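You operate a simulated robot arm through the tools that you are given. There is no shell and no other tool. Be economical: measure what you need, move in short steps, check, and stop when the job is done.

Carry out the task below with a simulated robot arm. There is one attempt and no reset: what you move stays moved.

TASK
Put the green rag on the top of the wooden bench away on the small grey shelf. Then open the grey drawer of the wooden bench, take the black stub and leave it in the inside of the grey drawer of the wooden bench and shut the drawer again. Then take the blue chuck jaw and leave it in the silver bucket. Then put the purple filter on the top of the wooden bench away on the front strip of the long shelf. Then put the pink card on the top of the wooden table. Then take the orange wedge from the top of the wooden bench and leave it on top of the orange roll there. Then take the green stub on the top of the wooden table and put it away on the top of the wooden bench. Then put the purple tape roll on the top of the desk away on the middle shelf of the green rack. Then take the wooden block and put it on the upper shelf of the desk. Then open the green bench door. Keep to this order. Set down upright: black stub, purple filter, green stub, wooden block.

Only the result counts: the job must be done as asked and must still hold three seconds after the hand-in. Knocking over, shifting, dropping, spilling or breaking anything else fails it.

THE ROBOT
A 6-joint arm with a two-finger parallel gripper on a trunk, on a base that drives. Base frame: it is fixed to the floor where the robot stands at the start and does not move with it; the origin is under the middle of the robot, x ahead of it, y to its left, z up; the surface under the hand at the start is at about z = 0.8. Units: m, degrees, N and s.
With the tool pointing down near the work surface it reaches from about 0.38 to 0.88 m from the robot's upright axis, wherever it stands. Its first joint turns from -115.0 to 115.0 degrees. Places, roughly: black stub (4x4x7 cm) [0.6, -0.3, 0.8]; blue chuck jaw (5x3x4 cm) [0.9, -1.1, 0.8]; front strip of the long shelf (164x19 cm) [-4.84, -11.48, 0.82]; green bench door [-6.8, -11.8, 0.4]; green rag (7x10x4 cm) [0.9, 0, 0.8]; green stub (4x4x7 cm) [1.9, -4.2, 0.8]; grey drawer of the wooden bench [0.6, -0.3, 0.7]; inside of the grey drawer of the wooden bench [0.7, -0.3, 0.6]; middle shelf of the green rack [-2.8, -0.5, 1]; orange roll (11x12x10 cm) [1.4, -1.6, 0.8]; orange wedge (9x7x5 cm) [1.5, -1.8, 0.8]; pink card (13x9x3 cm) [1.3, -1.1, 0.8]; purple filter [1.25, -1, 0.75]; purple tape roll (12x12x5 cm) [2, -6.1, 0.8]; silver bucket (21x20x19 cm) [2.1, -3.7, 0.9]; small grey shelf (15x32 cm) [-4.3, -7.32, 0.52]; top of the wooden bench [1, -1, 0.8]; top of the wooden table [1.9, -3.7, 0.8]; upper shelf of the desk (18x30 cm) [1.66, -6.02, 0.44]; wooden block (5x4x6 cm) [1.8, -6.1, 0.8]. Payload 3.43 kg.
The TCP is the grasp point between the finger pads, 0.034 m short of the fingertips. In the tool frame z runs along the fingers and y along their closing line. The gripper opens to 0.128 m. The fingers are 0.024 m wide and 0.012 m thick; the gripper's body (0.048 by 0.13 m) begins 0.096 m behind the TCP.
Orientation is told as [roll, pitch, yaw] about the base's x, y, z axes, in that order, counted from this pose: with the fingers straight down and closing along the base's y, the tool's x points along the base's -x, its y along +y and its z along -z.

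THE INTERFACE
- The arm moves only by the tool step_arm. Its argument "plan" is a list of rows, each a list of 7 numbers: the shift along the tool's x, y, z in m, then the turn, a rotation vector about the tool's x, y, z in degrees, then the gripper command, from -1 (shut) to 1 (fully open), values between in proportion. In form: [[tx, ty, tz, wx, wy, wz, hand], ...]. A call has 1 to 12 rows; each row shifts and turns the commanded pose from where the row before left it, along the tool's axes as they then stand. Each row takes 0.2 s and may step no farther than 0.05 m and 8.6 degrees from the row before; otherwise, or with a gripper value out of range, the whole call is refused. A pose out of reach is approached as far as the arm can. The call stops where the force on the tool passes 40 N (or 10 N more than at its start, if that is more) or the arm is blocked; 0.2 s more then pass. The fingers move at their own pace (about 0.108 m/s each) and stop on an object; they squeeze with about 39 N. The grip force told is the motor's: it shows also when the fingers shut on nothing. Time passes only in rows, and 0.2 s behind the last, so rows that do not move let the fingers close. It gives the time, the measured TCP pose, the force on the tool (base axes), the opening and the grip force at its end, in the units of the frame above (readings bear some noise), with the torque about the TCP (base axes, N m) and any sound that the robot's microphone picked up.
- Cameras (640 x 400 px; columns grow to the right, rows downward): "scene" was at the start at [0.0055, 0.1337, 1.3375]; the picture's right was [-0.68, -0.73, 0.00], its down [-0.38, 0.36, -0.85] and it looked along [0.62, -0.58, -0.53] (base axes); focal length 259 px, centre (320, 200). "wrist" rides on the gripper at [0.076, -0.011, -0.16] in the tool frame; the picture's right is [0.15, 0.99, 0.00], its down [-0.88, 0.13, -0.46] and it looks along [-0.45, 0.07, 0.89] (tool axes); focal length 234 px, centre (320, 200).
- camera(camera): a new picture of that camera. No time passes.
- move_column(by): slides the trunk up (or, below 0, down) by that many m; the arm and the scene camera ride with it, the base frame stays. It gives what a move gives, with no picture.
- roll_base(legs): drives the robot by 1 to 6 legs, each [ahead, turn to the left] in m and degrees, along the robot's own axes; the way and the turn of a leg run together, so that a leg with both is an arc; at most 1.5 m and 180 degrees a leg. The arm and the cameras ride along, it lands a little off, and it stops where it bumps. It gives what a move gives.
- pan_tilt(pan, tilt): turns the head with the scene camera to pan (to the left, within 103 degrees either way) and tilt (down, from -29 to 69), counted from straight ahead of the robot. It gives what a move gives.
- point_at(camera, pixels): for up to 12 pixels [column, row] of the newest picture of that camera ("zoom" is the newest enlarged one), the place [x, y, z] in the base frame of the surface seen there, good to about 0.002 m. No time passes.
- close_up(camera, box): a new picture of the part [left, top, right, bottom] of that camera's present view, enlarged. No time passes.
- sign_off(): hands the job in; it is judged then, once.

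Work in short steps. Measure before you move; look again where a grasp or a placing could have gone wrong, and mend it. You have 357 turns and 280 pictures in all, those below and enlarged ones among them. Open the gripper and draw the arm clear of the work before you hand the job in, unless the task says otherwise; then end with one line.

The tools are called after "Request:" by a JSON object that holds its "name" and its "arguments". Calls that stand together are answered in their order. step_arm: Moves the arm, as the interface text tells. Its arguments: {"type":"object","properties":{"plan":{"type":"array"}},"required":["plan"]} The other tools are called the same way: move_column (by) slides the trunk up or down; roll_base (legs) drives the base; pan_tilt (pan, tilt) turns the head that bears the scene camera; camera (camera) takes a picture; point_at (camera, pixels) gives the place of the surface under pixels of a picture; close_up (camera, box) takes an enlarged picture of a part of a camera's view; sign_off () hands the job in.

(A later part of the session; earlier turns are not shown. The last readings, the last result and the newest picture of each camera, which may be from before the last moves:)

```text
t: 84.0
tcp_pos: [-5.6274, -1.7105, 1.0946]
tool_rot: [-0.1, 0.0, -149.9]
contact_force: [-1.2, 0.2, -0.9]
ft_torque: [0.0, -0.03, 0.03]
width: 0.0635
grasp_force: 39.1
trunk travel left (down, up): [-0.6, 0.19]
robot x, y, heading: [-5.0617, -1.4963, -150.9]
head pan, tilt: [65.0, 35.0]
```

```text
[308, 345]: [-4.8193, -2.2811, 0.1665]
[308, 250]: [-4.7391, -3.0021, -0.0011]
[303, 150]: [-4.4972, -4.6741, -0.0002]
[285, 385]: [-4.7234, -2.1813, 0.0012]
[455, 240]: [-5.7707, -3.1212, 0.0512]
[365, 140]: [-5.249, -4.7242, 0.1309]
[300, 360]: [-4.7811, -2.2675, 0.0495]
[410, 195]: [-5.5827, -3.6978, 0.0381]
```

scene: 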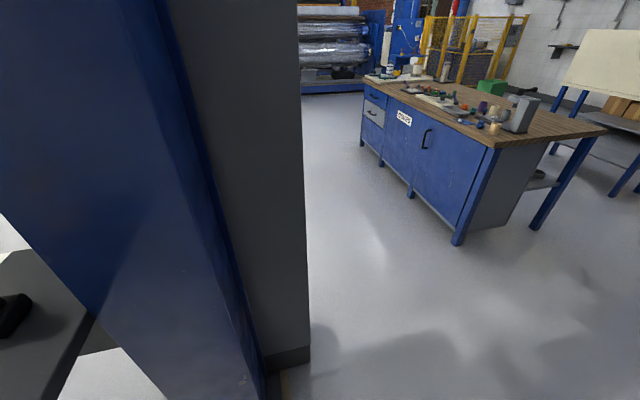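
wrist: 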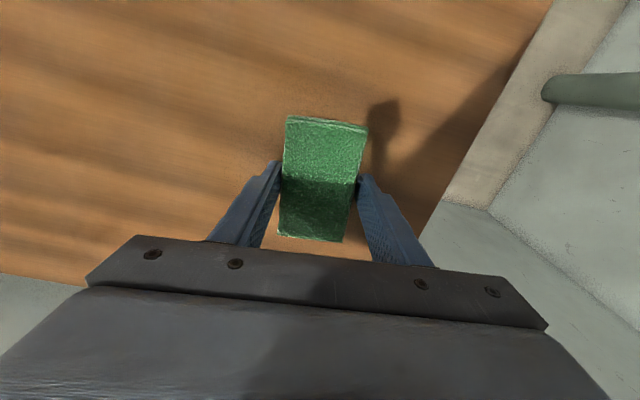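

I drive around the panel to (-5.25,-2.45) and then between desk and tape end to (-4.62,-4.6).

Request:
{"name": "roll_base", "arguments": {"legs": [[0, 49.8], [0.97, 0], [0, 27.5], [1.12, 0], [1.12, 0]]}}

Request:
{"name": "pan_tilt", "arguments": {"pan": 10, "tilt": 20}}

Request:
{"name": "camera", "arguments": {"camera": "scene"}}

```text
t: 103.4
tcp_pos: [-4.4558, -5.2012, 1.093]
tool_rot: [0.0, 0.0, -71.3]
contact_force: [0.0, 0.7, -1.1]
ft_torque: [0.02, 0.01, -0.01]
width: 0.0637
grasp_force: 39.5
trunk travel left (down, up): [-0.6, 0.19]
robot x, y, heading: [-4.5497, -4.6079, -72.4]
head pan, tilt: [65.0, 35.0]
```

```text
t: 104.7
tcp_pos: [-4.4561, -5.2021, 1.0936]
tool_rot: [-0.1, 0.0, -71.3]
contact_force: [0.1, 0.1, -0.3]
ft_torque: [-0.03, -0.02, 0.02]
width: 0.0634
grasp_force: 39.3
trunk travel left (down, up): [-0.6, 0.19]
robot x, y, heading: [-4.5489, -4.6057, -72.5]
head pan, tilt: [10.0, 20.0]
```

```text
246 pictures are left
```

scene: 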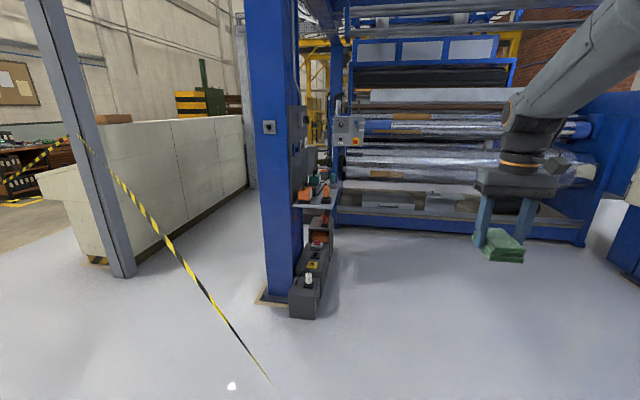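

The target should be near pixel (441,185), at the roller machine. Zooming.

Request:
{"name": "close_up", "arguments": {"camera": "scene", "box": [320, 100, 600, 270]}}

Request:
{"name": "point_at", "arguments": {"camera": "zoom", "pixels": [[280, 225], [200, 210], [130, 225], [270, 205], [330, 240], [100, 200], [240, 270], [230, 235], [60, 200], [30, 230]]}}

```text
2.29 times, centred on (460, 185) of scene
```

zoom: 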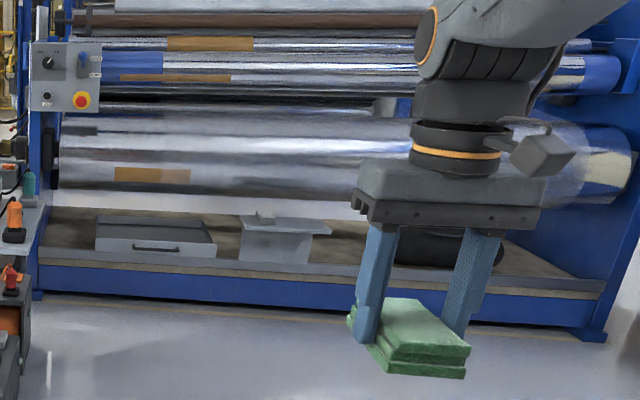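

```text
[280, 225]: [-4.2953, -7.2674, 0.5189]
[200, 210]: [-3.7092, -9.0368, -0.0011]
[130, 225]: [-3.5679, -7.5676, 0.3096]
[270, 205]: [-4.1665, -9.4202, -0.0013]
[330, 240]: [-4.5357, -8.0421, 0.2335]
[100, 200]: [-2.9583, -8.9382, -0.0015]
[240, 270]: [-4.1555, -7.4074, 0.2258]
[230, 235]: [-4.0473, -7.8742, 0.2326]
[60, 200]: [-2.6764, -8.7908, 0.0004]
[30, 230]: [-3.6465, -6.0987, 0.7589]
```

The small grey shelf is at zoom (285,225), z=0.519, in front of the rollers. I drive nearer.

Request:
{"name": "roll_base", "arguments": {"legs": [[0, -10], [1.1, 0]]}}

Request:
{"name": "pan_tilt", "arguments": {"pan": 0, "tilt": 30}}

Request:
{"name": "camera", "arguments": {"camera": "scene"}}

```text
t: 111.2
tcp_pos: [-4.4236, -6.3421, 1.0925]
tool_rot: [-0.1, 0.0, -82.2]
contact_force: [0.2, -0.1, -0.1]
ft_torque: [0.0, 0.02, 0.01]
width: 0.064
grasp_force: 39.1
trunk travel left (down, up): [-0.6, 0.19]
robot x, y, heading: [-4.4096, -5.7413, -83.1]
head pan, tilt: [10.0, 20.0]
```

```text
t: 111.9
tcp_pos: [-4.4249, -6.3429, 1.0938]
tool_rot: [-0.1, 0.1, -82.2]
contact_force: [0.0, 0.3, -0.5]
ft_torque: [0.02, 0.0, 0.0]
width: 0.0637
grasp_force: 39.1
trunk travel left (down, up): [-0.6, 0.19]
robot x, y, heading: [-4.4093, -5.7417, -83.2]
head pan, tilt: [0.0, 30.0]
```

```text
244 pictures are left
```

scene: 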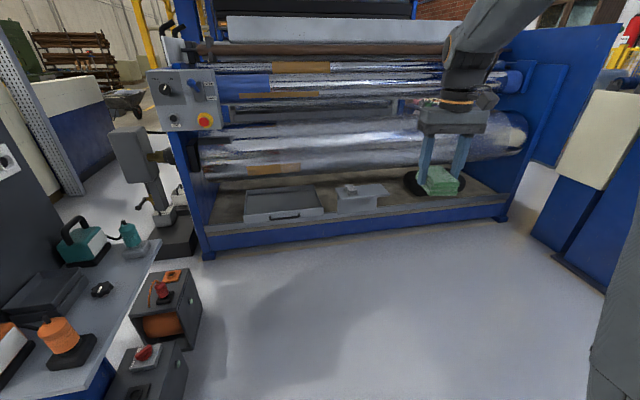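

Request:
{"name": "close_up", "arguments": {"camera": "scene", "box": [290, 150, 450, 250]}}

Request:
{"name": "point_at", "arguments": {"camera": "zoom", "pixels": [[195, 155], [175, 190], [385, 150], [375, 180], [300, 165], [335, 165], [250, 152], [355, 115], [200, 100], [280, 240], [100, 280], [480, 250]]}}

```text
4.00 times, centred on (370, 200) of scene
```

zoom: 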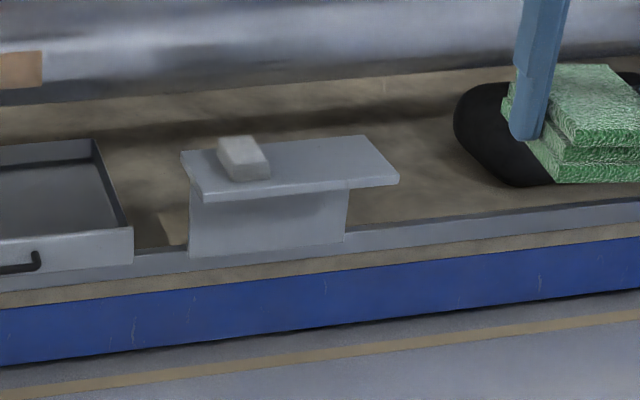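

```text
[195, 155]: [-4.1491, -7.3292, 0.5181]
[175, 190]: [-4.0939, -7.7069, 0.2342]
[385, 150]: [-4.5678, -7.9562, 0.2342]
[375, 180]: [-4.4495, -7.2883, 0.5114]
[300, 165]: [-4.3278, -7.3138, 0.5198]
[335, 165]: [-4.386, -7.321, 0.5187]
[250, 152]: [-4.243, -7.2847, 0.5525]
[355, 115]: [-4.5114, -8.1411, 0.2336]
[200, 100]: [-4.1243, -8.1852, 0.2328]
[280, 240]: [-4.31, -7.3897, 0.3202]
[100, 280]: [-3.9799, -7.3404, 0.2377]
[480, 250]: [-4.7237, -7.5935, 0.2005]
```

Measure shelf corners, the block and the roller's lower front.

Request:
{"name": "point_at", "arguments": {"camera": "zoom", "pixels": [[187, 154], [206, 191], [394, 173], [360, 141], [268, 172], [262, 150], [240, 143], [300, 40], [450, 40], [300, 85], [225, 178], [300, 178]]}}

Request:
{"name": "point_at", "arguments": {"camera": "scene", "pixels": [[330, 160], [360, 150], [400, 155], [330, 172], [360, 135], [205, 255], [500, 216], [300, 125]]}}

```text
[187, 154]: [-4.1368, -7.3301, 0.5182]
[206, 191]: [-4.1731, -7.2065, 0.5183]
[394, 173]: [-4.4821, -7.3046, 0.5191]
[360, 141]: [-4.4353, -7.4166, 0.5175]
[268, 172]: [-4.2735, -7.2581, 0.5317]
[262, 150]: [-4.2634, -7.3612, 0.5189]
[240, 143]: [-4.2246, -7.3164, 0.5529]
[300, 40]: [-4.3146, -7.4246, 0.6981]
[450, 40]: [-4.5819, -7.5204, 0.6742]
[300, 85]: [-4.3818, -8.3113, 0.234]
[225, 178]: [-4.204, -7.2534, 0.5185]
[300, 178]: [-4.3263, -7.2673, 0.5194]
```

```text
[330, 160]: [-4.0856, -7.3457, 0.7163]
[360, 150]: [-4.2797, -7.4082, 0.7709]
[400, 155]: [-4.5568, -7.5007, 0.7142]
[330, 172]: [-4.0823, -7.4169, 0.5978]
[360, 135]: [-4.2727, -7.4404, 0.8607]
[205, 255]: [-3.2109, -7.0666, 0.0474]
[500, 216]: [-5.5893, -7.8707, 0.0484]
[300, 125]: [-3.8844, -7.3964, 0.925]
```

Shelf: centre ~(-4.31,-7.31), facing normal azimuth ~-73°. I retract the arm a bit and drive to stand at (-4.57,-6.68), facing -73°.

Request:
{"name": "step_arm", "arguments": {"plan": [[0.04, 0, 0, 0, 0, 0, -1], [0.04, 0, 0, 0, 0, 0, -1], [0.04, 0, 0, 0, 0, 0, -1]]}}

Request:
{"name": "roll_base", "arguments": {"legs": [[0, -16.7], [0.945, 0], [0, 27]]}}

Request:
{"name": "pan_tilt", "arguments": {"pan": 0, "tilt": 40}}

Request:
{"name": "camera", "arguments": {"camera": "scene"}}

```text
t: 112.7
tcp_pos: [-4.4424, -6.2244, 1.0904]
tool_rot: [0.0, 0.0, -82.1]
contact_force: [-0.9, -1.0, 0.0]
ft_torque: [0.08, 0.01, -0.02]
width: 0.0637
grasp_force: 38.9
trunk travel left (down, up): [-0.6, 0.19]
robot x, y, heading: [-4.4089, -5.7448, -83.0]
head pan, tilt: [0.0, 30.0]
```

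```text
t: 120.0
tcp_pos: [-4.5169, -7.15, 1.0916]
tool_rot: [0.1, 0.0, -71.8]
contact_force: [-0.2, 0.2, 0.2]
ft_torque: [0.0, 0.02, 0.01]
width: 0.0636
grasp_force: 38.5
trunk travel left (down, up): [-0.6, 0.19]
robot x, y, heading: [-4.5718, -6.6664, -72.8]
head pan, tilt: [0.0, 30.0]
```

```text
t: 120.7
tcp_pos: [-4.5169, -7.1474, 1.091]
tool_rot: [-0.1, 0.0, -71.7]
contact_force: [-0.7, 0.5, -0.8]
ft_torque: [-0.02, 0.03, 0.0]
width: 0.0639
grasp_force: 39.1
trunk travel left (down, up): [-0.6, 0.19]
robot x, y, heading: [-4.5705, -6.6676, -72.7]
head pan, tilt: [0.0, 40.0]
```

```text
242 pictures are left
```

scene: 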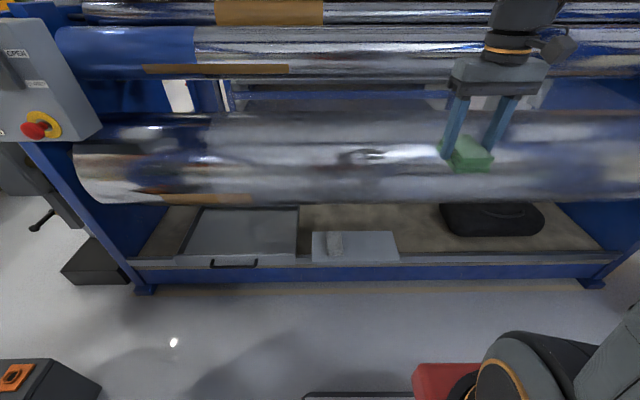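

I lower the trunk by 0.40 m while the hand is well in front of the roller, then check the shelf corners again.

Request:
{"name": "move_column", "arguments": {"by": -0.4}}

Request:
{"name": "camera", "arguments": {"camera": "scene"}}

Request:
{"name": "camera", "arguments": {"camera": "wrist"}}

```text
t: 124.5
tcp_pos: [-4.5178, -7.1483, 0.6901]
tool_rot: [0.1, 0.0, -71.8]
contact_force: [0.3, 0.1, 0.0]
ft_torque: [-0.01, -0.04, 0.01]
width: 0.0636
grasp_force: 39.1
trunk travel left (down, up): [-0.2, 0.59]
robot x, y, heading: [-4.5701, -6.6693, -72.5]
head pan, tilt: [0.0, 40.0]
```

```text
241 pictures are left
```

scene: 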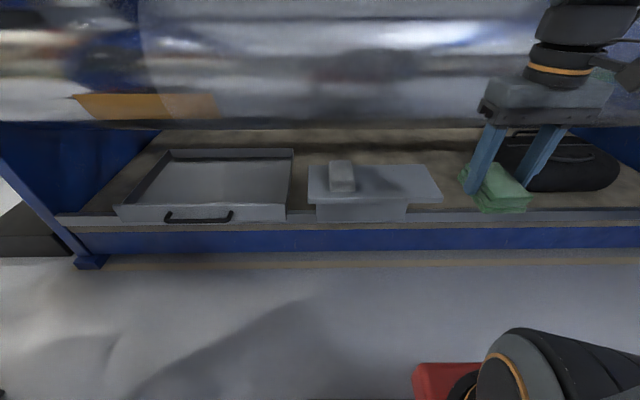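

```text
240 pictures are left
```

wrist: 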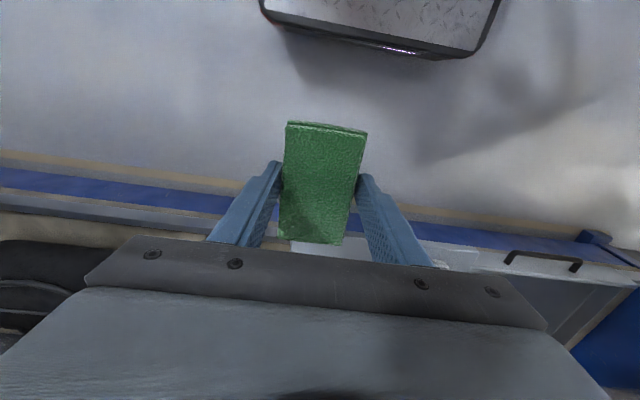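

Request:
{"name": "close_up", "arguments": {"camera": "scene", "box": [290, 120, 490, 245]}}

Request:
{"name": "point_at", "arguments": {"camera": "scene", "pixels": [[310, 167], [318, 199], [440, 198], [426, 167], [354, 190], [354, 163], [380, 180], [400, 120], [400, 80], [350, 30]]}}

```text
3.20 times, centred on (390, 182) of scene
```

zoom: 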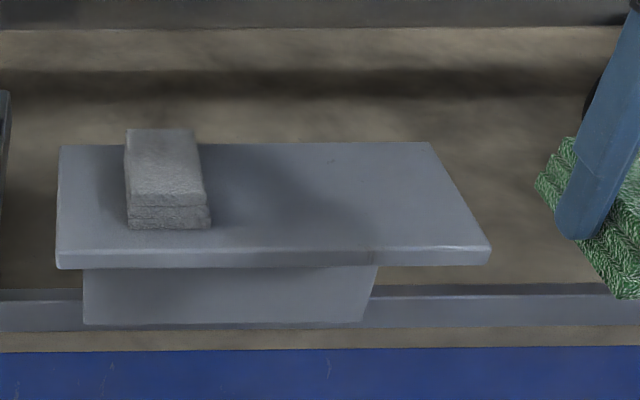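

```text
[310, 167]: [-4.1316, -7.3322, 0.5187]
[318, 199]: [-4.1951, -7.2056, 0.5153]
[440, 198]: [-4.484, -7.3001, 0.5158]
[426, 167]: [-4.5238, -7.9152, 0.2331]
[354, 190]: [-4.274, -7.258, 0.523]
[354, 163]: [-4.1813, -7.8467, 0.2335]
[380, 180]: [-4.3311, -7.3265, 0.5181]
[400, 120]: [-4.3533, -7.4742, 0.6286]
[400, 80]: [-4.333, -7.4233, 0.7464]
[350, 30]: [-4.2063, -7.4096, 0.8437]
```

Target TCP (-4.37,-7.325); I move there at the present height, then look.

Request:
{"name": "step_arm", "arguments": {"plan": [[0, 0.043, 0, 0, 0, 0, -1], [0, 0.042, 0, 0, 0, 0, -1], [-0.036, 0, 0, 0, 0, 0, -1], [-0.036, 0, 0, 0, 0, 0, -1], [-0.036, 0, 0, 0, 0, 0, -1], [-0.036, 0, 0, 0, 0, 0, -1], [-0.035, 0, 0, 0, 0, 0, -1], [-0.035, 0, 0.03, 0, 0, 0, -1], [0, 0, 0.03, 0, 0, 0, -1]]}}

Request:
{"name": "camera", "arguments": {"camera": "wrist"}}

Request:
{"name": "camera", "arguments": {"camera": "scene"}}

```text
t: 126.5
tcp_pos: [-4.3718, -7.3242, 0.6312]
tool_rot: [0.0, 0.0, -71.7]
contact_force: [0.6, -0.5, 0.1]
ft_torque: [-0.03, 0.0, 0.0]
width: 0.0634
grasp_force: 39.1
trunk travel left (down, up): [-0.2, 0.59]
robot x, y, heading: [-4.5705, -6.6659, -72.8]
head pan, tilt: [0.0, 40.0]
```

```text
238 pictures are left
```

wrist: 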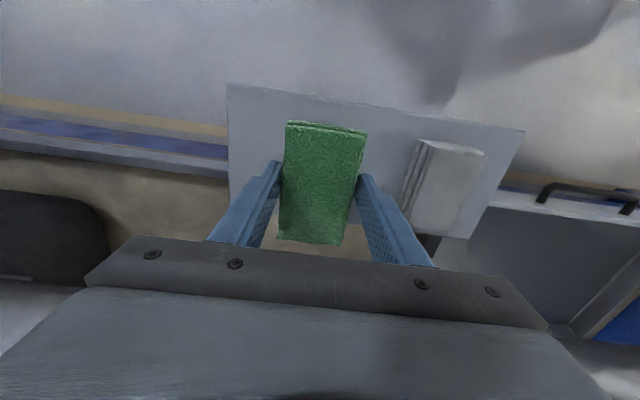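

```text
237 pictures are left
```

scene: 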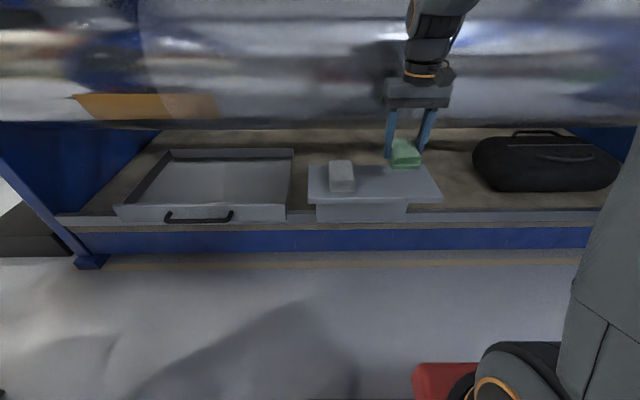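

Check rag's ends relative to the shelf depth.

Request:
{"name": "point_at", "arguments": {"camera": "wrist", "pixels": [[290, 130], [362, 137], [281, 236], [340, 241], [322, 185], [405, 195], [240, 90], [515, 132], [465, 235], [235, 180]]}}

```text
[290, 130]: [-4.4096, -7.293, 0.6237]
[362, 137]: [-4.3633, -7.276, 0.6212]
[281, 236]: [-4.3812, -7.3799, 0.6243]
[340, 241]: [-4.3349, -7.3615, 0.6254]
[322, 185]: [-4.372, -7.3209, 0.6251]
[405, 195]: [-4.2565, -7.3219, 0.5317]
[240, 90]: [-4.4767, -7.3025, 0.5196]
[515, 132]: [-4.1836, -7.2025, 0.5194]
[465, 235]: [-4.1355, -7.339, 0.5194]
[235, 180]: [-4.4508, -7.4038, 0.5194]
```

The rag sits well; I shift 6 mm back, lower to contact height and open partially.

Request:
{"name": "step_arm", "arguments": {"plan": [[-0.006, 0, 0.03, 0, 0, 0, -1], [0, 0, 0.025, 0, 0, 0, -1], [0, 0, 0.011, 0, 0, 0, -1], [0, 0, 0, 0, 0, 0, -1], [0, 0, 0, 0, 0, 0, 0.45], [0, 0, 0, 0, 0, 0, 0.45]]}}

Request:
{"name": "camera", "arguments": {"camera": "wrist"}}

```text
t: 127.9
tcp_pos: [-4.3684, -7.332, 0.5652]
tool_rot: [0.0, 0.0, -71.9]
contact_force: [0.7, 0.5, 0.1]
ft_torque: [-0.01, -0.02, 0.01]
width: 0.0927
grasp_force: 0.0
trunk travel left (down, up): [-0.2, 0.59]
robot x, y, heading: [-4.5706, -6.6683, -72.6]
head pan, tilt: [0.0, 40.0]
```

```text
236 pictures are left
```

wrist: 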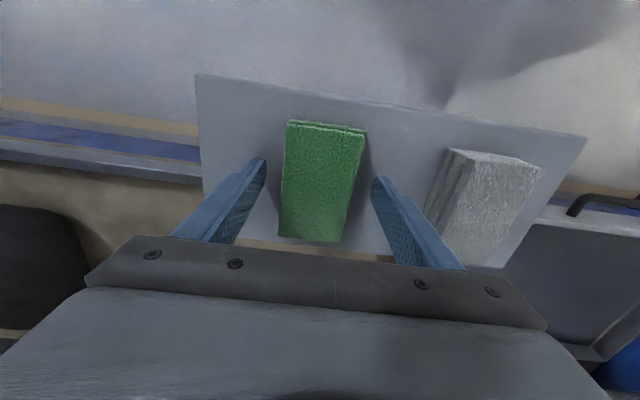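

Rag is down on the shelf. I raise the hand and retract away from the roller.

Request:
{"name": "step_arm", "arguments": {"plan": [[0, 0, -0.04, 0, 0, 0, 0.45], [0, 0, -0.04, 0, 0, 0, 0.45], [0.03, 0, -0.02, 0, 0, 0, 0.45], [0.04, 0, 0, 0, 0, 0, 0.45], [0.04, 0, 0, 0, 0, 0, 0.45], [0.04, 0, 0, 0, 0, 0, 0.45], [0.04, 0, 0, 0, 0, 0, 0.45]]}}

Request:
{"name": "move_column", "arguments": {"by": 0.4}}

Request:
{"name": "camera", "arguments": {"camera": "scene"}}

```text
t: 129.5
tcp_pos: [-4.4292, -7.1494, 0.6642]
tool_rot: [0.1, 0.0, -71.9]
contact_force: [-0.3, 0.0, -1.0]
ft_torque: [0.01, 0.0, 0.01]
width: 0.0927
grasp_force: 0.1
trunk travel left (down, up): [-0.2, 0.59]
robot x, y, heading: [-4.5738, -6.6653, -72.6]
head pan, tilt: [0.0, 40.0]
```

```text
t: 133.3
tcp_pos: [-4.4291, -7.1509, 1.0638]
tool_rot: [0.0, 0.1, -71.8]
contact_force: [0.0, 0.1, 0.4]
ft_torque: [0.0, -0.03, -0.01]
width: 0.0928
grasp_force: 0.1
trunk travel left (down, up): [-0.6, 0.19]
robot x, y, heading: [-4.5757, -6.6676, -73.0]
head pan, tilt: [0.0, 40.0]
```

```text
235 pictures are left
```

scene: 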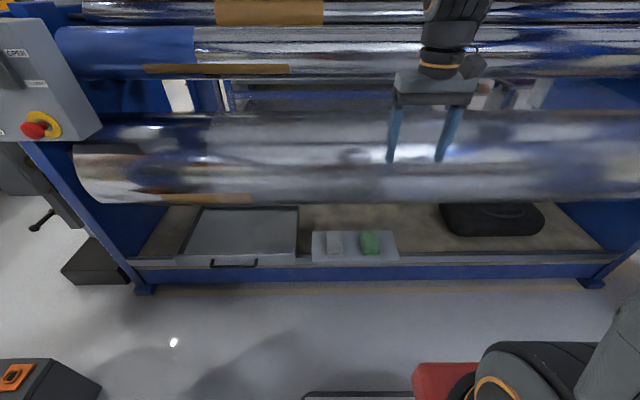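

Rag task done. I look left for a possible shorter way back to the walkway.

Request:
{"name": "pan_tilt", "arguments": {"pan": 70, "tilt": 20}}

Request:
{"name": "camera", "arguments": {"camera": "scene"}}

Request:
{"name": "pan_tilt", "arguments": {"pan": -70, "tilt": 20}}

Request:
{"name": "camera", "arguments": {"camera": "scene"}}

```text
t: 134.7
tcp_pos: [-4.427, -7.151, 1.0656]
tool_rot: [0.0, 0.0, -71.8]
contact_force: [-0.4, 0.5, -0.3]
ft_torque: [0.02, 0.01, 0.02]
width: 0.0927
grasp_force: 0.0
trunk travel left (down, up): [-0.6, 0.19]
robot x, y, heading: [-4.5711, -6.6708, -72.8]
head pan, tilt: [70.0, 20.0]
```

```text
234 pictures are left
```

scene: 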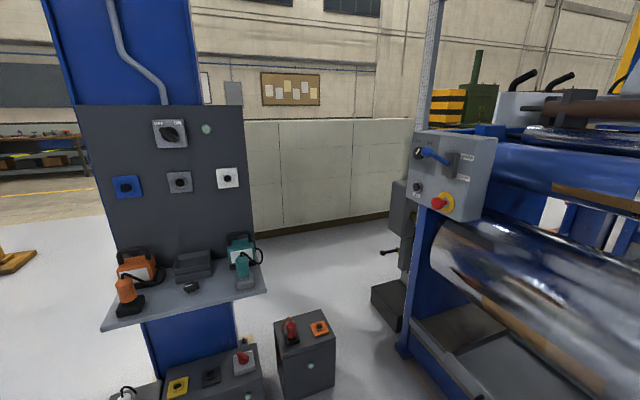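

```text
t: 137.0
tcp_pos: [-4.4269, -7.1499, 1.0652]
tool_rot: [0.0, 0.0, -71.8]
contact_force: [0.7, -0.8, -0.9]
ft_torque: [0.0, 0.0, 0.02]
width: 0.0927
grasp_force: 0.0
trunk travel left (down, up): [-0.6, 0.19]
robot x, y, heading: [-4.5745, -6.6683, -72.9]
head pan, tilt: [-70.0, 20.0]
```

```text
233 pictures are left
```

scene: 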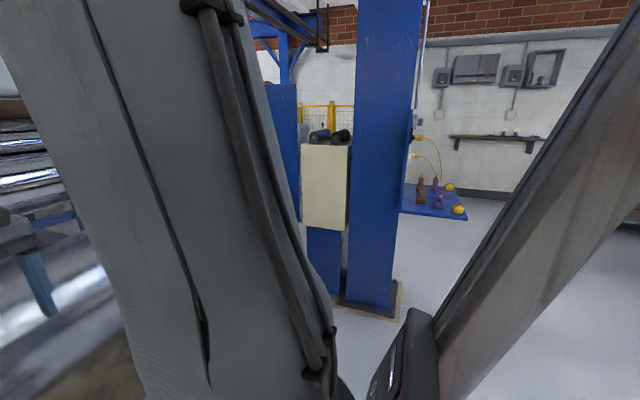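

No clear shortcut; I retrace the known route: back up, turn around, and go to (-5.25,-2.45).

Request:
{"name": "roll_base", "arguments": {"legs": [[-0.9, 0], [0, 151.6], [1.23, 0], [0, 28], [1.12, 0], [1.12, 0]]}}

```text
t: 165.9
tcp_pos: [-5.281, -1.9199, 1.0646]
tool_rot: [0.0, 0.1, 105.7]
contact_force: [0.1, 0.1, -0.8]
ft_torque: [0.01, 0.0, 0.01]
width: 0.0927
grasp_force: 0.1
trunk travel left (down, up): [-0.6, 0.19]
robot x, y, heading: [-5.1596, -2.4111, 104.8]
head pan, tilt: [-70.0, 20.0]
```

I step the arm in a bit, continue forward, then follow waypoints (-4.98,-1.45) and (-4.6,-1.235).

Request:
{"name": "step_arm", "arguments": {"plan": [[0.035, 0, 0, 0, 0, 0, 0.45], [0.035, 0, 0, 0, 0, 0, 0.45]]}}

Request:
{"name": "roll_base", "arguments": {"legs": [[0.5, 0], [0, -47.8], [0.57, 0], [0, -29]]}}

```text
t: 166.5
tcp_pos: [-5.2637, -1.9883, 1.0632]
tool_rot: [0.0, 0.0, 105.7]
contact_force: [0.1, -0.1, -0.8]
ft_torque: [-0.01, -0.04, 0.0]
width: 0.093
grasp_force: 0.2
trunk travel left (down, up): [-0.6, 0.19]
robot x, y, heading: [-5.1628, -2.409, 104.8]
head pan, tilt: [-70.0, 20.0]
```

```text
t: 175.9
tcp_pos: [-4.5757, -1.2503, 1.0656]
tool_rot: [0.0, 0.0, 28.3]
contact_force: [0.0, 0.1, 0.3]
ft_torque: [0.02, -0.01, -0.01]
width: 0.0929
grasp_force: 0.1
trunk travel left (down, up): [-0.6, 0.19]
robot x, y, heading: [-4.9666, -1.4429, 27.0]
head pan, tilt: [-70.0, 20.0]
```

Next legs pass the shelf gap and swing past the rack post.

Request:
{"name": "roll_base", "arguments": {"legs": [[0, 3], [0.424, 0], [0, -21.5], [0.607, 0], [0, -32.6], [0.877, 0]]}}

```text
t: 189.0
tcp_pos: [-2.8136, -1.7187, 1.0642]
tool_rot: [-0.1, 0.0, -24.4]
contact_force: [-0.2, -0.5, 1.0]
ft_torque: [0.01, -0.01, 0.02]
width: 0.093
grasp_force: 0.0
trunk travel left (down, up): [-0.6, 0.19]
robot x, y, heading: [-3.2017, -1.5277, -25.5]
head pan, tilt: [-70.0, 20.0]
```

I drive to (-0.4,-0.85) in front of the bench's grey drawer.

Request:
{"name": "roll_base", "arguments": {"legs": [[0, 39.1], [0.96, 0], [0.96, 0], [0.96, 0], [0, 4]]}}

Request:
{"name": "pan_tilt", "arguments": {"pan": 10, "tilt": 35}}

Request:
{"name": "camera", "arguments": {"camera": "scene"}}

```text
t: 205.3
tcp_pos: [0.0111, -0.8201, 1.0639]
tool_rot: [0.0, 0.0, 17.2]
contact_force: [-0.2, -0.1, 0.4]
ft_torque: [-0.01, 0.0, 0.0]
width: 0.093
grasp_force: 0.1
trunk travel left (down, up): [-0.6, 0.19]
robot x, y, heading: [-0.4055, -0.9349, 15.9]
head pan, tilt: [-70.0, 20.0]
```

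```text
t: 206.9
tcp_pos: [0.0124, -0.8195, 1.0662]
tool_rot: [0.1, 0.0, 17.0]
contact_force: [0.4, 0.9, -0.8]
ft_torque: [0.0, 0.01, 0.03]
width: 0.0926
grasp_force: 0.0
trunk travel left (down, up): [-0.6, 0.19]
robot x, y, heading: [-0.4091, -0.9379, 15.8]
head pan, tilt: [10.0, 35.0]
```

```text
232 pictures are left
```

scene: 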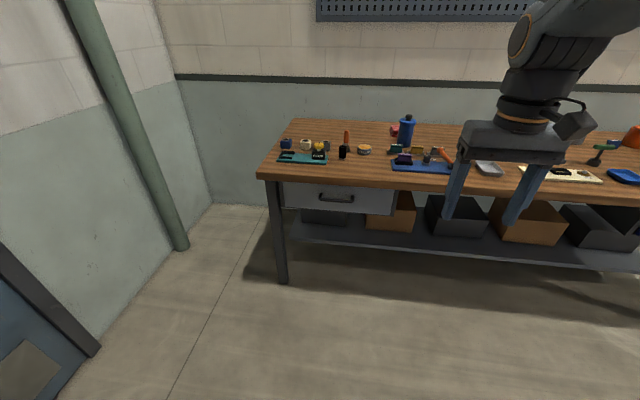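

Request:
{"name": "close_up", "arguments": {"camera": "scene", "box": [250, 110, 490, 260]}}

Request:
{"name": "point_at", "arguments": {"camera": "zoom", "pixels": [[185, 230], [232, 236], [278, 235], [185, 218], [278, 223], [95, 205], [390, 225], [300, 250], [248, 110], [247, 125], [140, 215]]}}

```text
2.67 times, centred on (370, 185) of scene
```

zoom: 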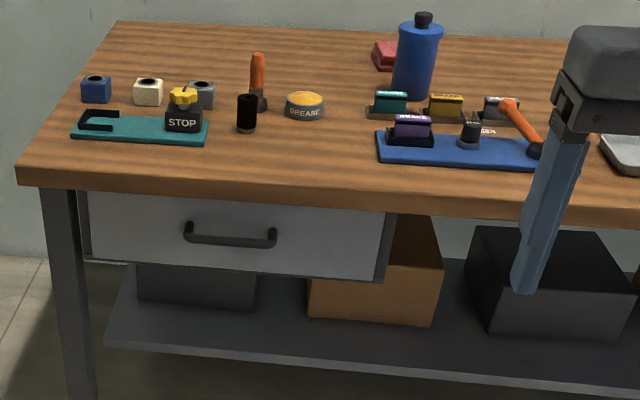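

```text
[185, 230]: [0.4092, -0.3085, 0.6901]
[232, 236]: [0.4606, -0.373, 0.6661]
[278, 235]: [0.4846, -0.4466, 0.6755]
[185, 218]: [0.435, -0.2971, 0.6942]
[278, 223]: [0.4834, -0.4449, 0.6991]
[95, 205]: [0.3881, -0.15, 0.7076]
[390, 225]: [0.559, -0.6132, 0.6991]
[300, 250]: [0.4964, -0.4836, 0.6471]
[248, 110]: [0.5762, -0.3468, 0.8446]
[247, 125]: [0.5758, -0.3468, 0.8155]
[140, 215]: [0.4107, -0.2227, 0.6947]
```

The drawer handle bar is near (0.43,-0.37,0.68). I shift sideways to stand squarely about 0.9 m in front of it.

Request:
{"name": "roll_base", "arguments": {"legs": [[0, 78], [0.3, 0], [0, -76.5]]}}

Request:
{"name": "pan_tilt", "arguments": {"pan": 0, "tilt": 35}}

Request:
{"name": "camera", "arguments": {"camera": "scene"}}

Request:
{"name": "close_up", "arguments": {"camera": "scene", "box": [260, 150, 420, 250]}}

```text
t: 215.5
tcp_pos: [-0.0145, -0.5044, 1.0643]
tool_rot: [-0.1, 0.0, 19.1]
contact_force: [0.5, 0.4, 0.0]
ft_torque: [0.0, -0.02, 0.01]
width: 0.0926
grasp_force: 0.1
trunk travel left (down, up): [-0.6, 0.19]
robot x, y, heading: [-0.4297, -0.6316, 18.1]
head pan, tilt: [10.0, 35.0]
```

```text
t: 216.3
tcp_pos: [-0.0135, -0.5048, 1.0633]
tool_rot: [-0.1, -0.1, 19.1]
contact_force: [-0.3, -0.2, 0.4]
ft_torque: [0.01, 0.01, -0.01]
width: 0.093
grasp_force: 0.0
trunk travel left (down, up): [-0.6, 0.19]
robot x, y, heading: [-0.4276, -0.6327, 18.1]
head pan, tilt: [0.0, 35.0]
```

```text
230 pictures are left
```

scene: 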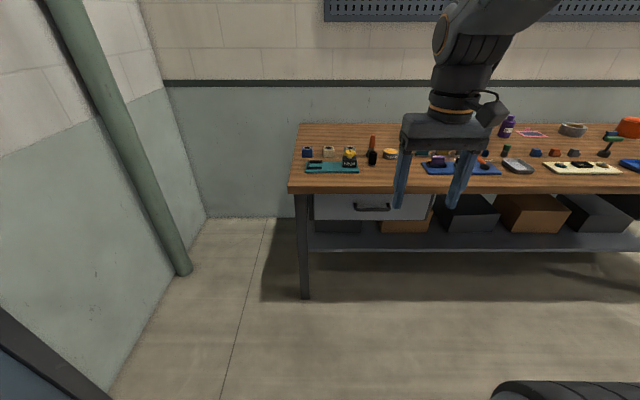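

```text
4.00 times, centred on (340, 200) of scene
```

zoom: 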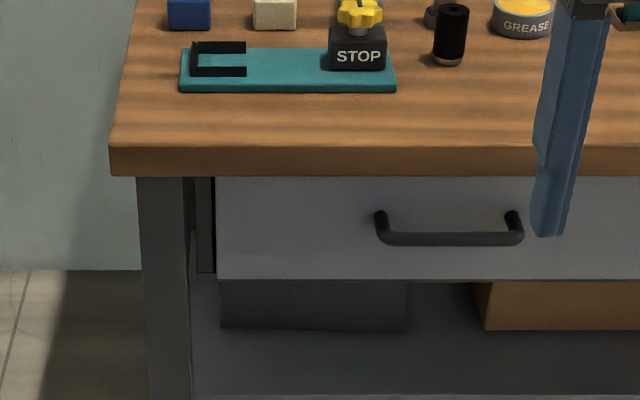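

Request:
{"name": "point_at", "arguments": {"camera": "zoom", "pixels": [[385, 238], [450, 240], [510, 238], [380, 215], [510, 215], [450, 225], [450, 260], [230, 200], [230, 260], [520, 200], [250, 160], [450, 165]]}}

```text
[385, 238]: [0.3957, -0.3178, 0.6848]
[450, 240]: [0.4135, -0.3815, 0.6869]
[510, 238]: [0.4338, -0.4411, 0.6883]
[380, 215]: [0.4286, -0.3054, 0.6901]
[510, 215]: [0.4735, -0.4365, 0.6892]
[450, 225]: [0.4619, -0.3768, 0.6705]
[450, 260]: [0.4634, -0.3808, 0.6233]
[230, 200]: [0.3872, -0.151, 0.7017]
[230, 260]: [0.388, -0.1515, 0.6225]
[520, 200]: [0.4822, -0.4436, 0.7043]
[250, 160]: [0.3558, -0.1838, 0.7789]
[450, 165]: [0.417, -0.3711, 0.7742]
```

Bar centre is ≈(0.418,-0.380,0.686), facing azimuth 17.3°. I move the hand forward in free space, then pitch it to horizontal.

Request:
{"name": "step_arm", "arguments": {"plan": [[-0.04, 0, 0.02, 0, 0, 0, 0.45], [-0.04, 0, 0.02, 0, 0, 0, 0.45], [-0.04, 0, 0.02, 0, 0, 0, 0.45], [-0.04, 0, 0.02, 0, 0, 0, 0.45], [0, 0, 0, 0, -8.2, 0, 0.45], [0, 0, 0, 0, -8.2, 0, 0.45], [0, 0, 0, 0, -8.2, 0, 0.45], [0, 0, 0, 0, -8.2, 0, 0.45], [0, 0, 0, 0, -8.2, 0, 0.45], [0, 0, 0, 0, -8.2, 0, 0.45]]}}

Request:
{"name": "camera", "arguments": {"camera": "scene"}}

```text
t: 218.5
tcp_pos: [0.1359, -0.4527, 0.9847]
tool_rot: [0.0, -49.3, 19.2]
contact_force: [-0.1, -1.1, -0.8]
ft_torque: [0.02, -0.02, 0.0]
width: 0.0928
grasp_force: 0.2
trunk travel left (down, up): [-0.6, 0.19]
robot x, y, heading: [-0.4291, -0.6326, 18.2]
head pan, tilt: [0.0, 35.0]
```

```text
228 pictures are left
```

scene: 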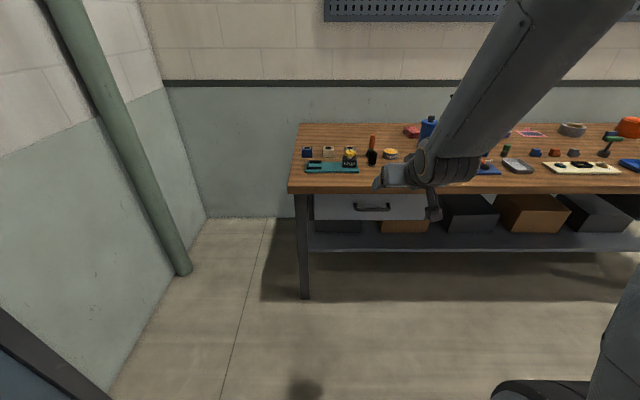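

Continue to horizontal and start rolling so the fingers close vertically.

Request:
{"name": "step_arm", "arguments": {"plan": [[0, 0, 0, 0, -8.2, 0, 0.45], [0, 0, 0, 0, -8.2, 0, 0.45], [0, 0, 0, 0, -8.2, 0, 0.45], [0, 0, 0, 0, -8.2, 0, 0.45], [0, 0, 0, 0, -7.9, 0, 0.45], [0, 0, 0, 1.9, 0, 0, 0.45], [0, 0, 0, 0, 0, 8.2, 0.45], [0, 0, 0, 0, 0, 8.2, 0.45], [0, 0, 0, 0, 0, 8.2, 0.45], [0, 0, 0, 0, 0, 8.2, 0.45]]}}

Request:
{"name": "step_arm", "arguments": {"plan": [[0, 0, 0, 0, 0, 8.2, 0.45], [0, 0, 0, 0, 0, 8.2, 0.45], [0, 0, 0, 0, 0, 8.2, 0.45], [0, 0, 0, 0, 0, 8.2, 0.45], [0, 0, 0, 0, 0, 8.2, 0.45], [0, 0, 0, 0, 0, 8.2, 0.45], [0, 0, 0, 0, 0, 8.0, 0.45]]}}

Request:
{"name": "camera", "arguments": {"camera": "wrist"}}

Request:
{"name": "camera", "arguments": {"camera": "scene"}}

```text
t: 220.7
tcp_pos: [0.1528, -0.4486, 0.9842]
tool_rot: [89.8, -57.1, -72.7]
contact_force: [0.6, -0.7, -0.1]
ft_torque: [0.03, -0.01, 0.02]
width: 0.0929
grasp_force: 0.1
out of reach, approached as far as the arm can: row 2, 3
trunk travel left (down, up): [-0.6, 0.19]
robot x, y, heading: [-0.4302, -0.637, 18.0]
head pan, tilt: [0.0, 35.0]
```

```text
t: 222.3
tcp_pos: [0.1522, -0.4478, 0.9838]
tool_rot: [89.9, 0.1, -72.8]
contact_force: [-0.4, 0.0, -0.2]
ft_torque: [0.0, -0.01, -0.04]
width: 0.0929
grasp_force: 0.2
trunk travel left (down, up): [-0.6, 0.19]
robot x, y, heading: [-0.4298, -0.6312, 17.8]
head pan, tilt: [0.0, 35.0]
```

```text
227 pictures are left
```

wrist: 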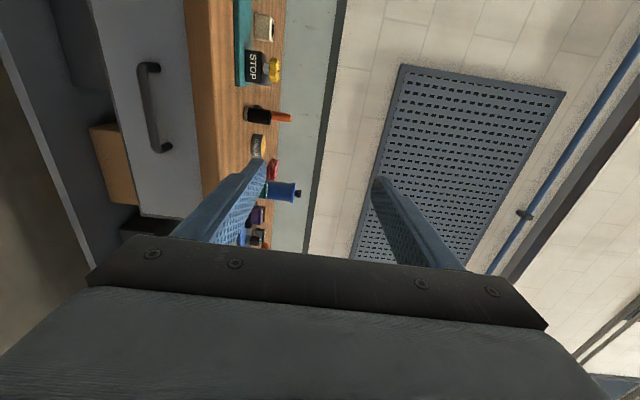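

```text
226 pictures are left
```

scene: 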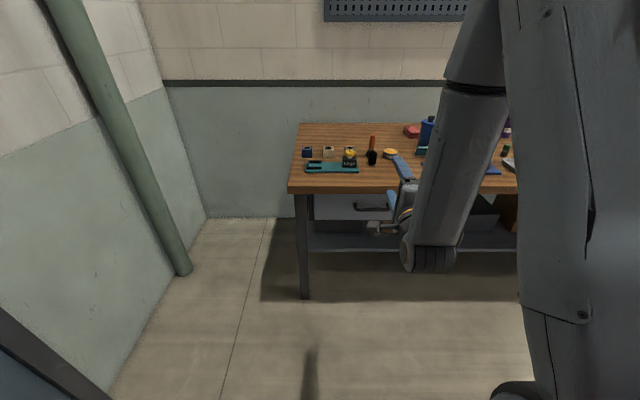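

Hand is level with fingers closing vertically. I lower the trunk 0.298 m and approach to ~10 cm off the bar.

Request:
{"name": "move_column", "arguments": {"by": -0.298}}

Request:
{"name": "step_arm", "arguments": {"plan": [[-0.014, 0, 0.04, 0, 0, 0, 0], [0, 0, 0.04, 0, 0, 0, 0], [0, 0, 0.04, 0, 0, 0, 0], [0, 0, 0.04, 0, 0, 0, 0]]}}

Request:
{"name": "camera", "arguments": {"camera": "wrist"}}

```text
t: 225.2
tcp_pos: [0.2279, -0.4225, 0.685]
tool_rot: [89.9, 0.0, -72.8]
contact_force: [0.5, -0.2, -0.3]
ft_torque: [0.01, 0.04, 0.0]
width: 0.0928
grasp_force: 0.1
trunk travel left (down, up): [-0.302, 0.488]
robot x, y, heading: [-0.4269, -0.6314, 18.2]
head pan, tilt: [0.0, 35.0]
```

```text
t: 226.2
tcp_pos: [0.3851, -0.3887, 0.6847]
tool_rot: [89.8, 0.0, -72.7]
contact_force: [-0.2, 0.2, -1.0]
ft_torque: [0.03, -0.01, -0.02]
width: 0.0641
grasp_force: 0.2
trunk travel left (down, up): [-0.302, 0.488]
robot x, y, heading: [-0.4324, -0.6345, 18.3]
head pan, tilt: [0.0, 35.0]
```

```text
225 pictures are left
```

wrist: 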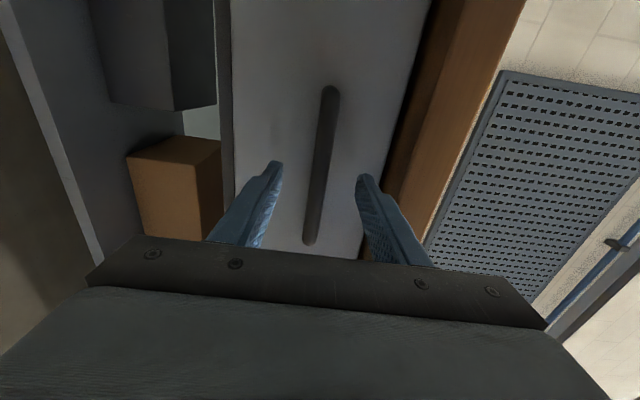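

The bar is centred between the fingers. Advance 2 cm and close.

Request:
{"name": "step_arm", "arguments": {"plan": [[0, 0, 0.02, 0, 0, 0, 0], [0, 0, 0, 0, 0, 0, -1], [0, 0, 0, 0, 0, 0, -1], [0, 0, 0, 0, 0, 0, -1], [0, 0, 0, 0, 0, 0, -1]]}}

Request:
{"name": "camera", "arguments": {"camera": "wrist"}}

```text
t: 227.4
tcp_pos: [0.4044, -0.3832, 0.6846]
tool_rot: [89.7, 0.0, -72.8]
contact_force: [1.8, 1.6, -3.5]
ft_torque: [0.04, 0.1, -0.03]
width: 0.0156
grasp_force: 45.1
trunk travel left (down, up): [-0.302, 0.488]
robot x, y, heading: [-0.4264, -0.632, 18.3]
head pan, tilt: [0.0, 35.0]
```

```text
224 pictures are left
```

wrist: 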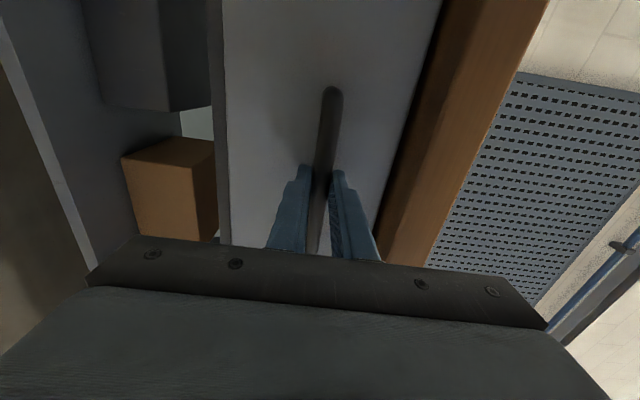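

Gripped (width 0.0156). I pull straight back 0.24 m.

Request:
{"name": "step_arm", "arguments": {"plan": [[0, 0, -0.02, 0, 0, 0, -1], [0, 0, -0.03, 0, 0, 0, -1], [0, 0, -0.03, 0, 0, 0, -1], [0, 0, -0.03, 0, 0, 0, -1], [0, 0, -0.03, 0, 0, 0, -1], [0, 0, -0.03, 0, 0, 0, -1], [0, 0, -0.03, 0, 0, 0, -1], [0, 0, -0.03, 0, 0, 0, -1]]}}

Request:
{"name": "camera", "arguments": {"camera": "scene"}}

```text
t: 229.4
tcp_pos: [0.231, -0.4384, 0.6835]
tool_rot: [91.2, -0.1, -72.8]
contact_force: [2.5, -0.1, 9.3]
ft_torque: [0.22, -0.09, -0.13]
width: 0.0157
grasp_force: 44.7
out of reach, approached as far as the arm can: row 7, 8
trunk travel left (down, up): [-0.302, 0.488]
robot x, y, heading: [-0.4293, -0.6353, 17.8]
head pan, tilt: [0.0, 35.0]
stopped in row 8: the force on the tool passed its limit at 44 N (the readings are from after the stop); the commanded pose is now the measured one
```

```text
223 pictures are left
```

scene: 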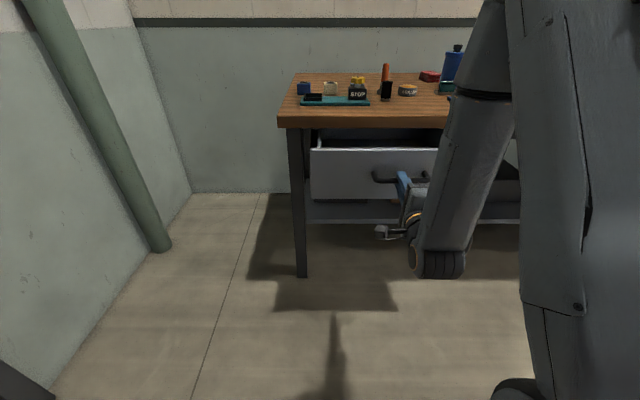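

Open by 0.18 m; arm at its inner limit. I back the base 0.1 m while holding to open further.

Request:
{"name": "roll_base", "arguments": {"legs": [[-0.1, 0]]}}

Request:
{"name": "camera", "arguments": {"camera": "scene"}}

```text
t: 230.6
tcp_pos: [0.1349, -0.4707, 0.683]
tool_rot: [91.2, -0.1, -72.9]
contact_force: [0.1, 5.8, 22.8]
ft_torque: [0.28, -0.31, 0.36]
width: 0.0156
grasp_force: 45.0
trunk travel left (down, up): [-0.302, 0.488]
robot x, y, heading: [-0.5214, -0.6658, 18.3]
head pan, tilt: [0.0, 35.0]
```

```text
222 pictures are left
```

scene: 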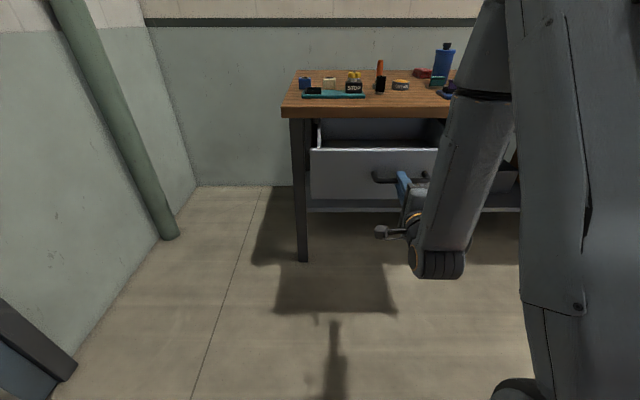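

Opened ~0.28 m. Release the bar and back the base away.

Request:
{"name": "step_arm", "arguments": {"plan": [[0, 0, 0, 0, 0, 0, 0], [0, 0, 0, 0, 0, 0, 0], [0, 0, 0, 0, 0, 0, 0]]}}

Request:
{"name": "roll_base", "arguments": {"legs": [[-0.2, 0]]}}

Request:
{"name": "move_column", "arguments": {"by": 0.3}}

Request:
{"name": "camera", "arguments": {"camera": "scene"}}

```text
t: 231.3
tcp_pos: [0.1351, -0.4713, 0.6813]
tool_rot: [91.1, -0.1, -72.8]
contact_force: [0.1, 0.2, -0.8]
ft_torque: [0.01, 0.03, 0.02]
width: 0.0642
grasp_force: 0.0
trunk travel left (down, up): [-0.302, 0.488]
robot x, y, heading: [-0.5217, -0.6653, 18.0]
head pan, tilt: [0.0, 35.0]
```

```text
t: 232.9
tcp_pos: [-0.0542, -0.5351, 0.683]
tool_rot: [91.0, -0.1, -73.1]
contact_force: [0.3, 0.4, -0.2]
ft_torque: [-0.01, 0.01, -0.01]
width: 0.064
grasp_force: 0.1
trunk travel left (down, up): [-0.302, 0.488]
robot x, y, heading: [-0.7176, -0.7266, 18.0]
head pan, tilt: [0.0, 35.0]
```

```text
t: 235.9
tcp_pos: [-0.0555, -0.5339, 0.9829]
tool_rot: [91.1, 0.0, -73.0]
contact_force: [0.2, -0.4, -0.2]
ft_torque: [0.0, 0.0, 0.03]
width: 0.0639
grasp_force: 0.0
trunk travel left (down, up): [-0.602, 0.188]
robot x, y, heading: [-0.7145, -0.7276, 17.6]
head pan, tilt: [0.0, 35.0]
```

```text
221 pictures are left
```

scene: 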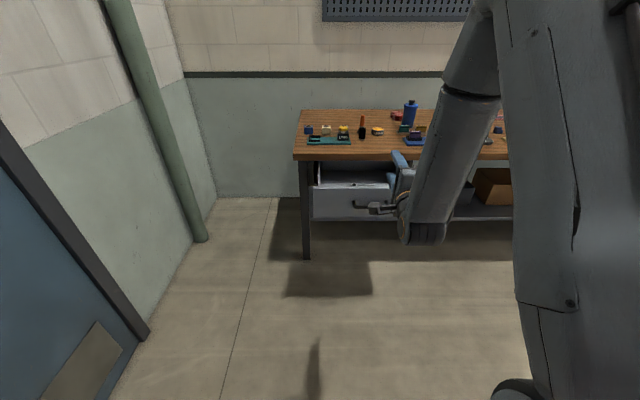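

Now return the hand to pointing down (roll back, then pitch back).

Request:
{"name": "step_arm", "arguments": {"plan": [[0, 0, 0, 0, 0, -8.2, 0.3], [0, 0, 0, 0, 0, -8.2, 0.3], [0, 0, 0, 0, 0, -8.2, 0.3], [0, 0, 0, 0, 0, -8.2, 0.3], [0, 0, 0, 0, 0, -8.2, 0.3], [0, 0, 0, 0, 0, -8.2, 0.3], [0, 0, 0, 0, 0, -8.2, 0.3], [0, 0, 0, 0, 0, -8.2, 0.3], [0, 0, 0, 0, 0, -8.2, 0.3], [0, 0, 0, 0, 0, -8.2, 0.3], [0, 0, 0, 0, 0, -8.0, 0.3]]}}

Request:
{"name": "step_arm", "arguments": {"plan": [[0, 0, 0, 0, 8.3, 0, 0.3], [0, 0, 0, 0, 8.3, 0, 0.3], [0, 0, 0, 0, 8.3, 0, 0.3], [0, 0, 0, 0, 8.3, 0, 0.3], [0, 0, 0, 0, 8.3, 0, 0.3], [0, 0, 0, 0, 8.3, 0, 0.3], [0, 0, 0, 0, 8.3, 0, 0.3], [0, 0, 0, 0, 8.3, 0, 0.3], [0, 0, 0, 0, 8.3, 0, 0.3], [0, 0, 0, 0, 8.3, 0, 0.3], [0, 0, 0, 0, 8.1, 0, 0.3]]}}

```text
t: 238.3
tcp_pos: [-0.056, -0.5339, 0.9841]
tool_rot: [-170.2, -89.1, -172.8]
contact_force: [1.0, 0.1, -0.5]
ft_torque: [0.02, 0.0, -0.02]
width: 0.0834
grasp_force: 0.1
trunk travel left (down, up): [-0.602, 0.188]
robot x, y, heading: [-0.7182, -0.7261, 17.6]
head pan, tilt: [0.0, 35.0]
```

```text
t: 240.8
tcp_pos: [-0.056, -0.5351, 0.9837]
tool_rot: [0.0, 0.0, 17.0]
contact_force: [0.2, -0.4, 0.8]
ft_torque: [0.03, -0.03, 0.04]
width: 0.0835
grasp_force: 0.0
trunk travel left (down, up): [-0.602, 0.188]
robot x, y, heading: [-0.7127, -0.7288, 17.7]
head pan, tilt: [0.0, 35.0]
```

Hand points down again. I raise the trunk for safety and drive to stand beside the open drawer at about (0.25,-1.03).

Request:
{"name": "move_column", "arguments": {"by": 0.15}}

Request:
{"name": "roll_base", "arguments": {"legs": [[0, -34.8], [1.0, 0], [0, 34.6]]}}

Request:
{"name": "pan_tilt", "arguments": {"pan": 35, "tilt": 45}}

Request:
{"name": "camera", "arguments": {"camera": "scene"}}

```text
t: 242.5
tcp_pos: [-0.056, -0.5341, 1.1328]
tool_rot: [-0.1, 0.0, 17.0]
contact_force: [-0.9, 0.0, -0.5]
ft_torque: [0.02, 0.02, 0.0]
width: 0.083
grasp_force: 0.0
trunk travel left (down, up): [-0.752, 0.038]
robot x, y, heading: [-0.7148, -0.728, 17.9]
head pan, tilt: [0.0, 35.0]
```

```text
t: 251.0
tcp_pos: [0.8836, -0.8461, 1.1321]
tool_rot: [-0.1, 0.0, 15.9]
contact_force: [0.3, -0.6, -0.3]
ft_torque: [-0.01, -0.02, 0.0]
width: 0.0834
grasp_force: 0.0
trunk travel left (down, up): [-0.752, 0.038]
robot x, y, heading: [0.22, -1.0253, 16.6]
head pan, tilt: [0.0, 35.0]
```

```text
t: 252.0
tcp_pos: [0.8835, -0.8468, 1.1326]
tool_rot: [-0.2, 0.0, 15.8]
contact_force: [-0.6, 0.2, 0.0]
ft_torque: [0.02, 0.03, 0.01]
width: 0.0832
grasp_force: 0.1
trunk travel left (down, up): [-0.752, 0.038]
robot x, y, heading: [0.2198, -1.0272, 16.9]
head pan, tilt: [35.0, 45.0]
```

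```text
220 pictures are left
```

scene: 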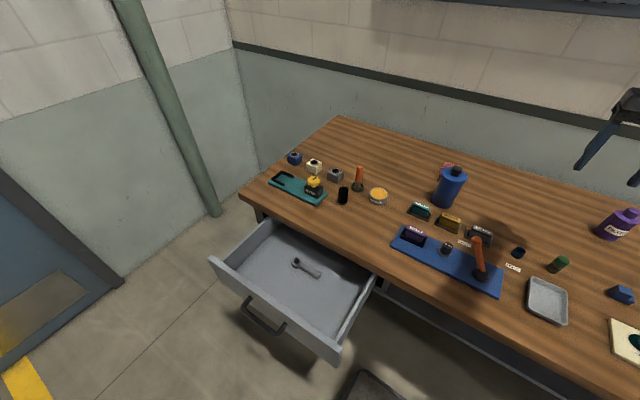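

Clear view of the open drawer and the black stub at (343,195). Measuring.

Request:
{"name": "close_up", "arguments": {"camera": "scene", "box": [200, 140, 420, 360]}}

Request:
{"name": "point_at", "arguments": {"camera": "scene", "pixels": [[343, 189], [343, 202], [300, 265], [318, 277], [325, 305], [290, 300], [350, 290], [255, 275], [330, 345], [350, 320], [262, 240], [375, 275]]}}

```text
1.82 times, centred on (310, 250) of scene
```

zoom: 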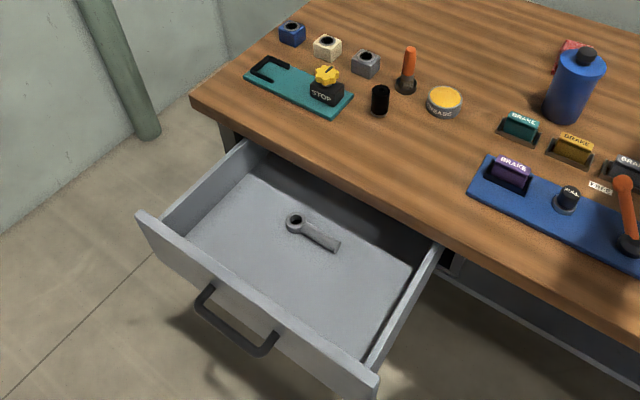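

```text
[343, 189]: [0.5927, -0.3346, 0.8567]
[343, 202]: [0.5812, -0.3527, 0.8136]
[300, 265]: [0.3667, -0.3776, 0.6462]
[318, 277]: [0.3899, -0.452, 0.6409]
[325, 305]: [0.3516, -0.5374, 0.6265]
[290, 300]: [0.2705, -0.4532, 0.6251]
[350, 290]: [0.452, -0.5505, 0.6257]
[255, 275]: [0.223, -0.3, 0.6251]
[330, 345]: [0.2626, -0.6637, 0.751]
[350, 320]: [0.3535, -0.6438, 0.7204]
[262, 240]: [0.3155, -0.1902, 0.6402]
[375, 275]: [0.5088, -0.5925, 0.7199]
```

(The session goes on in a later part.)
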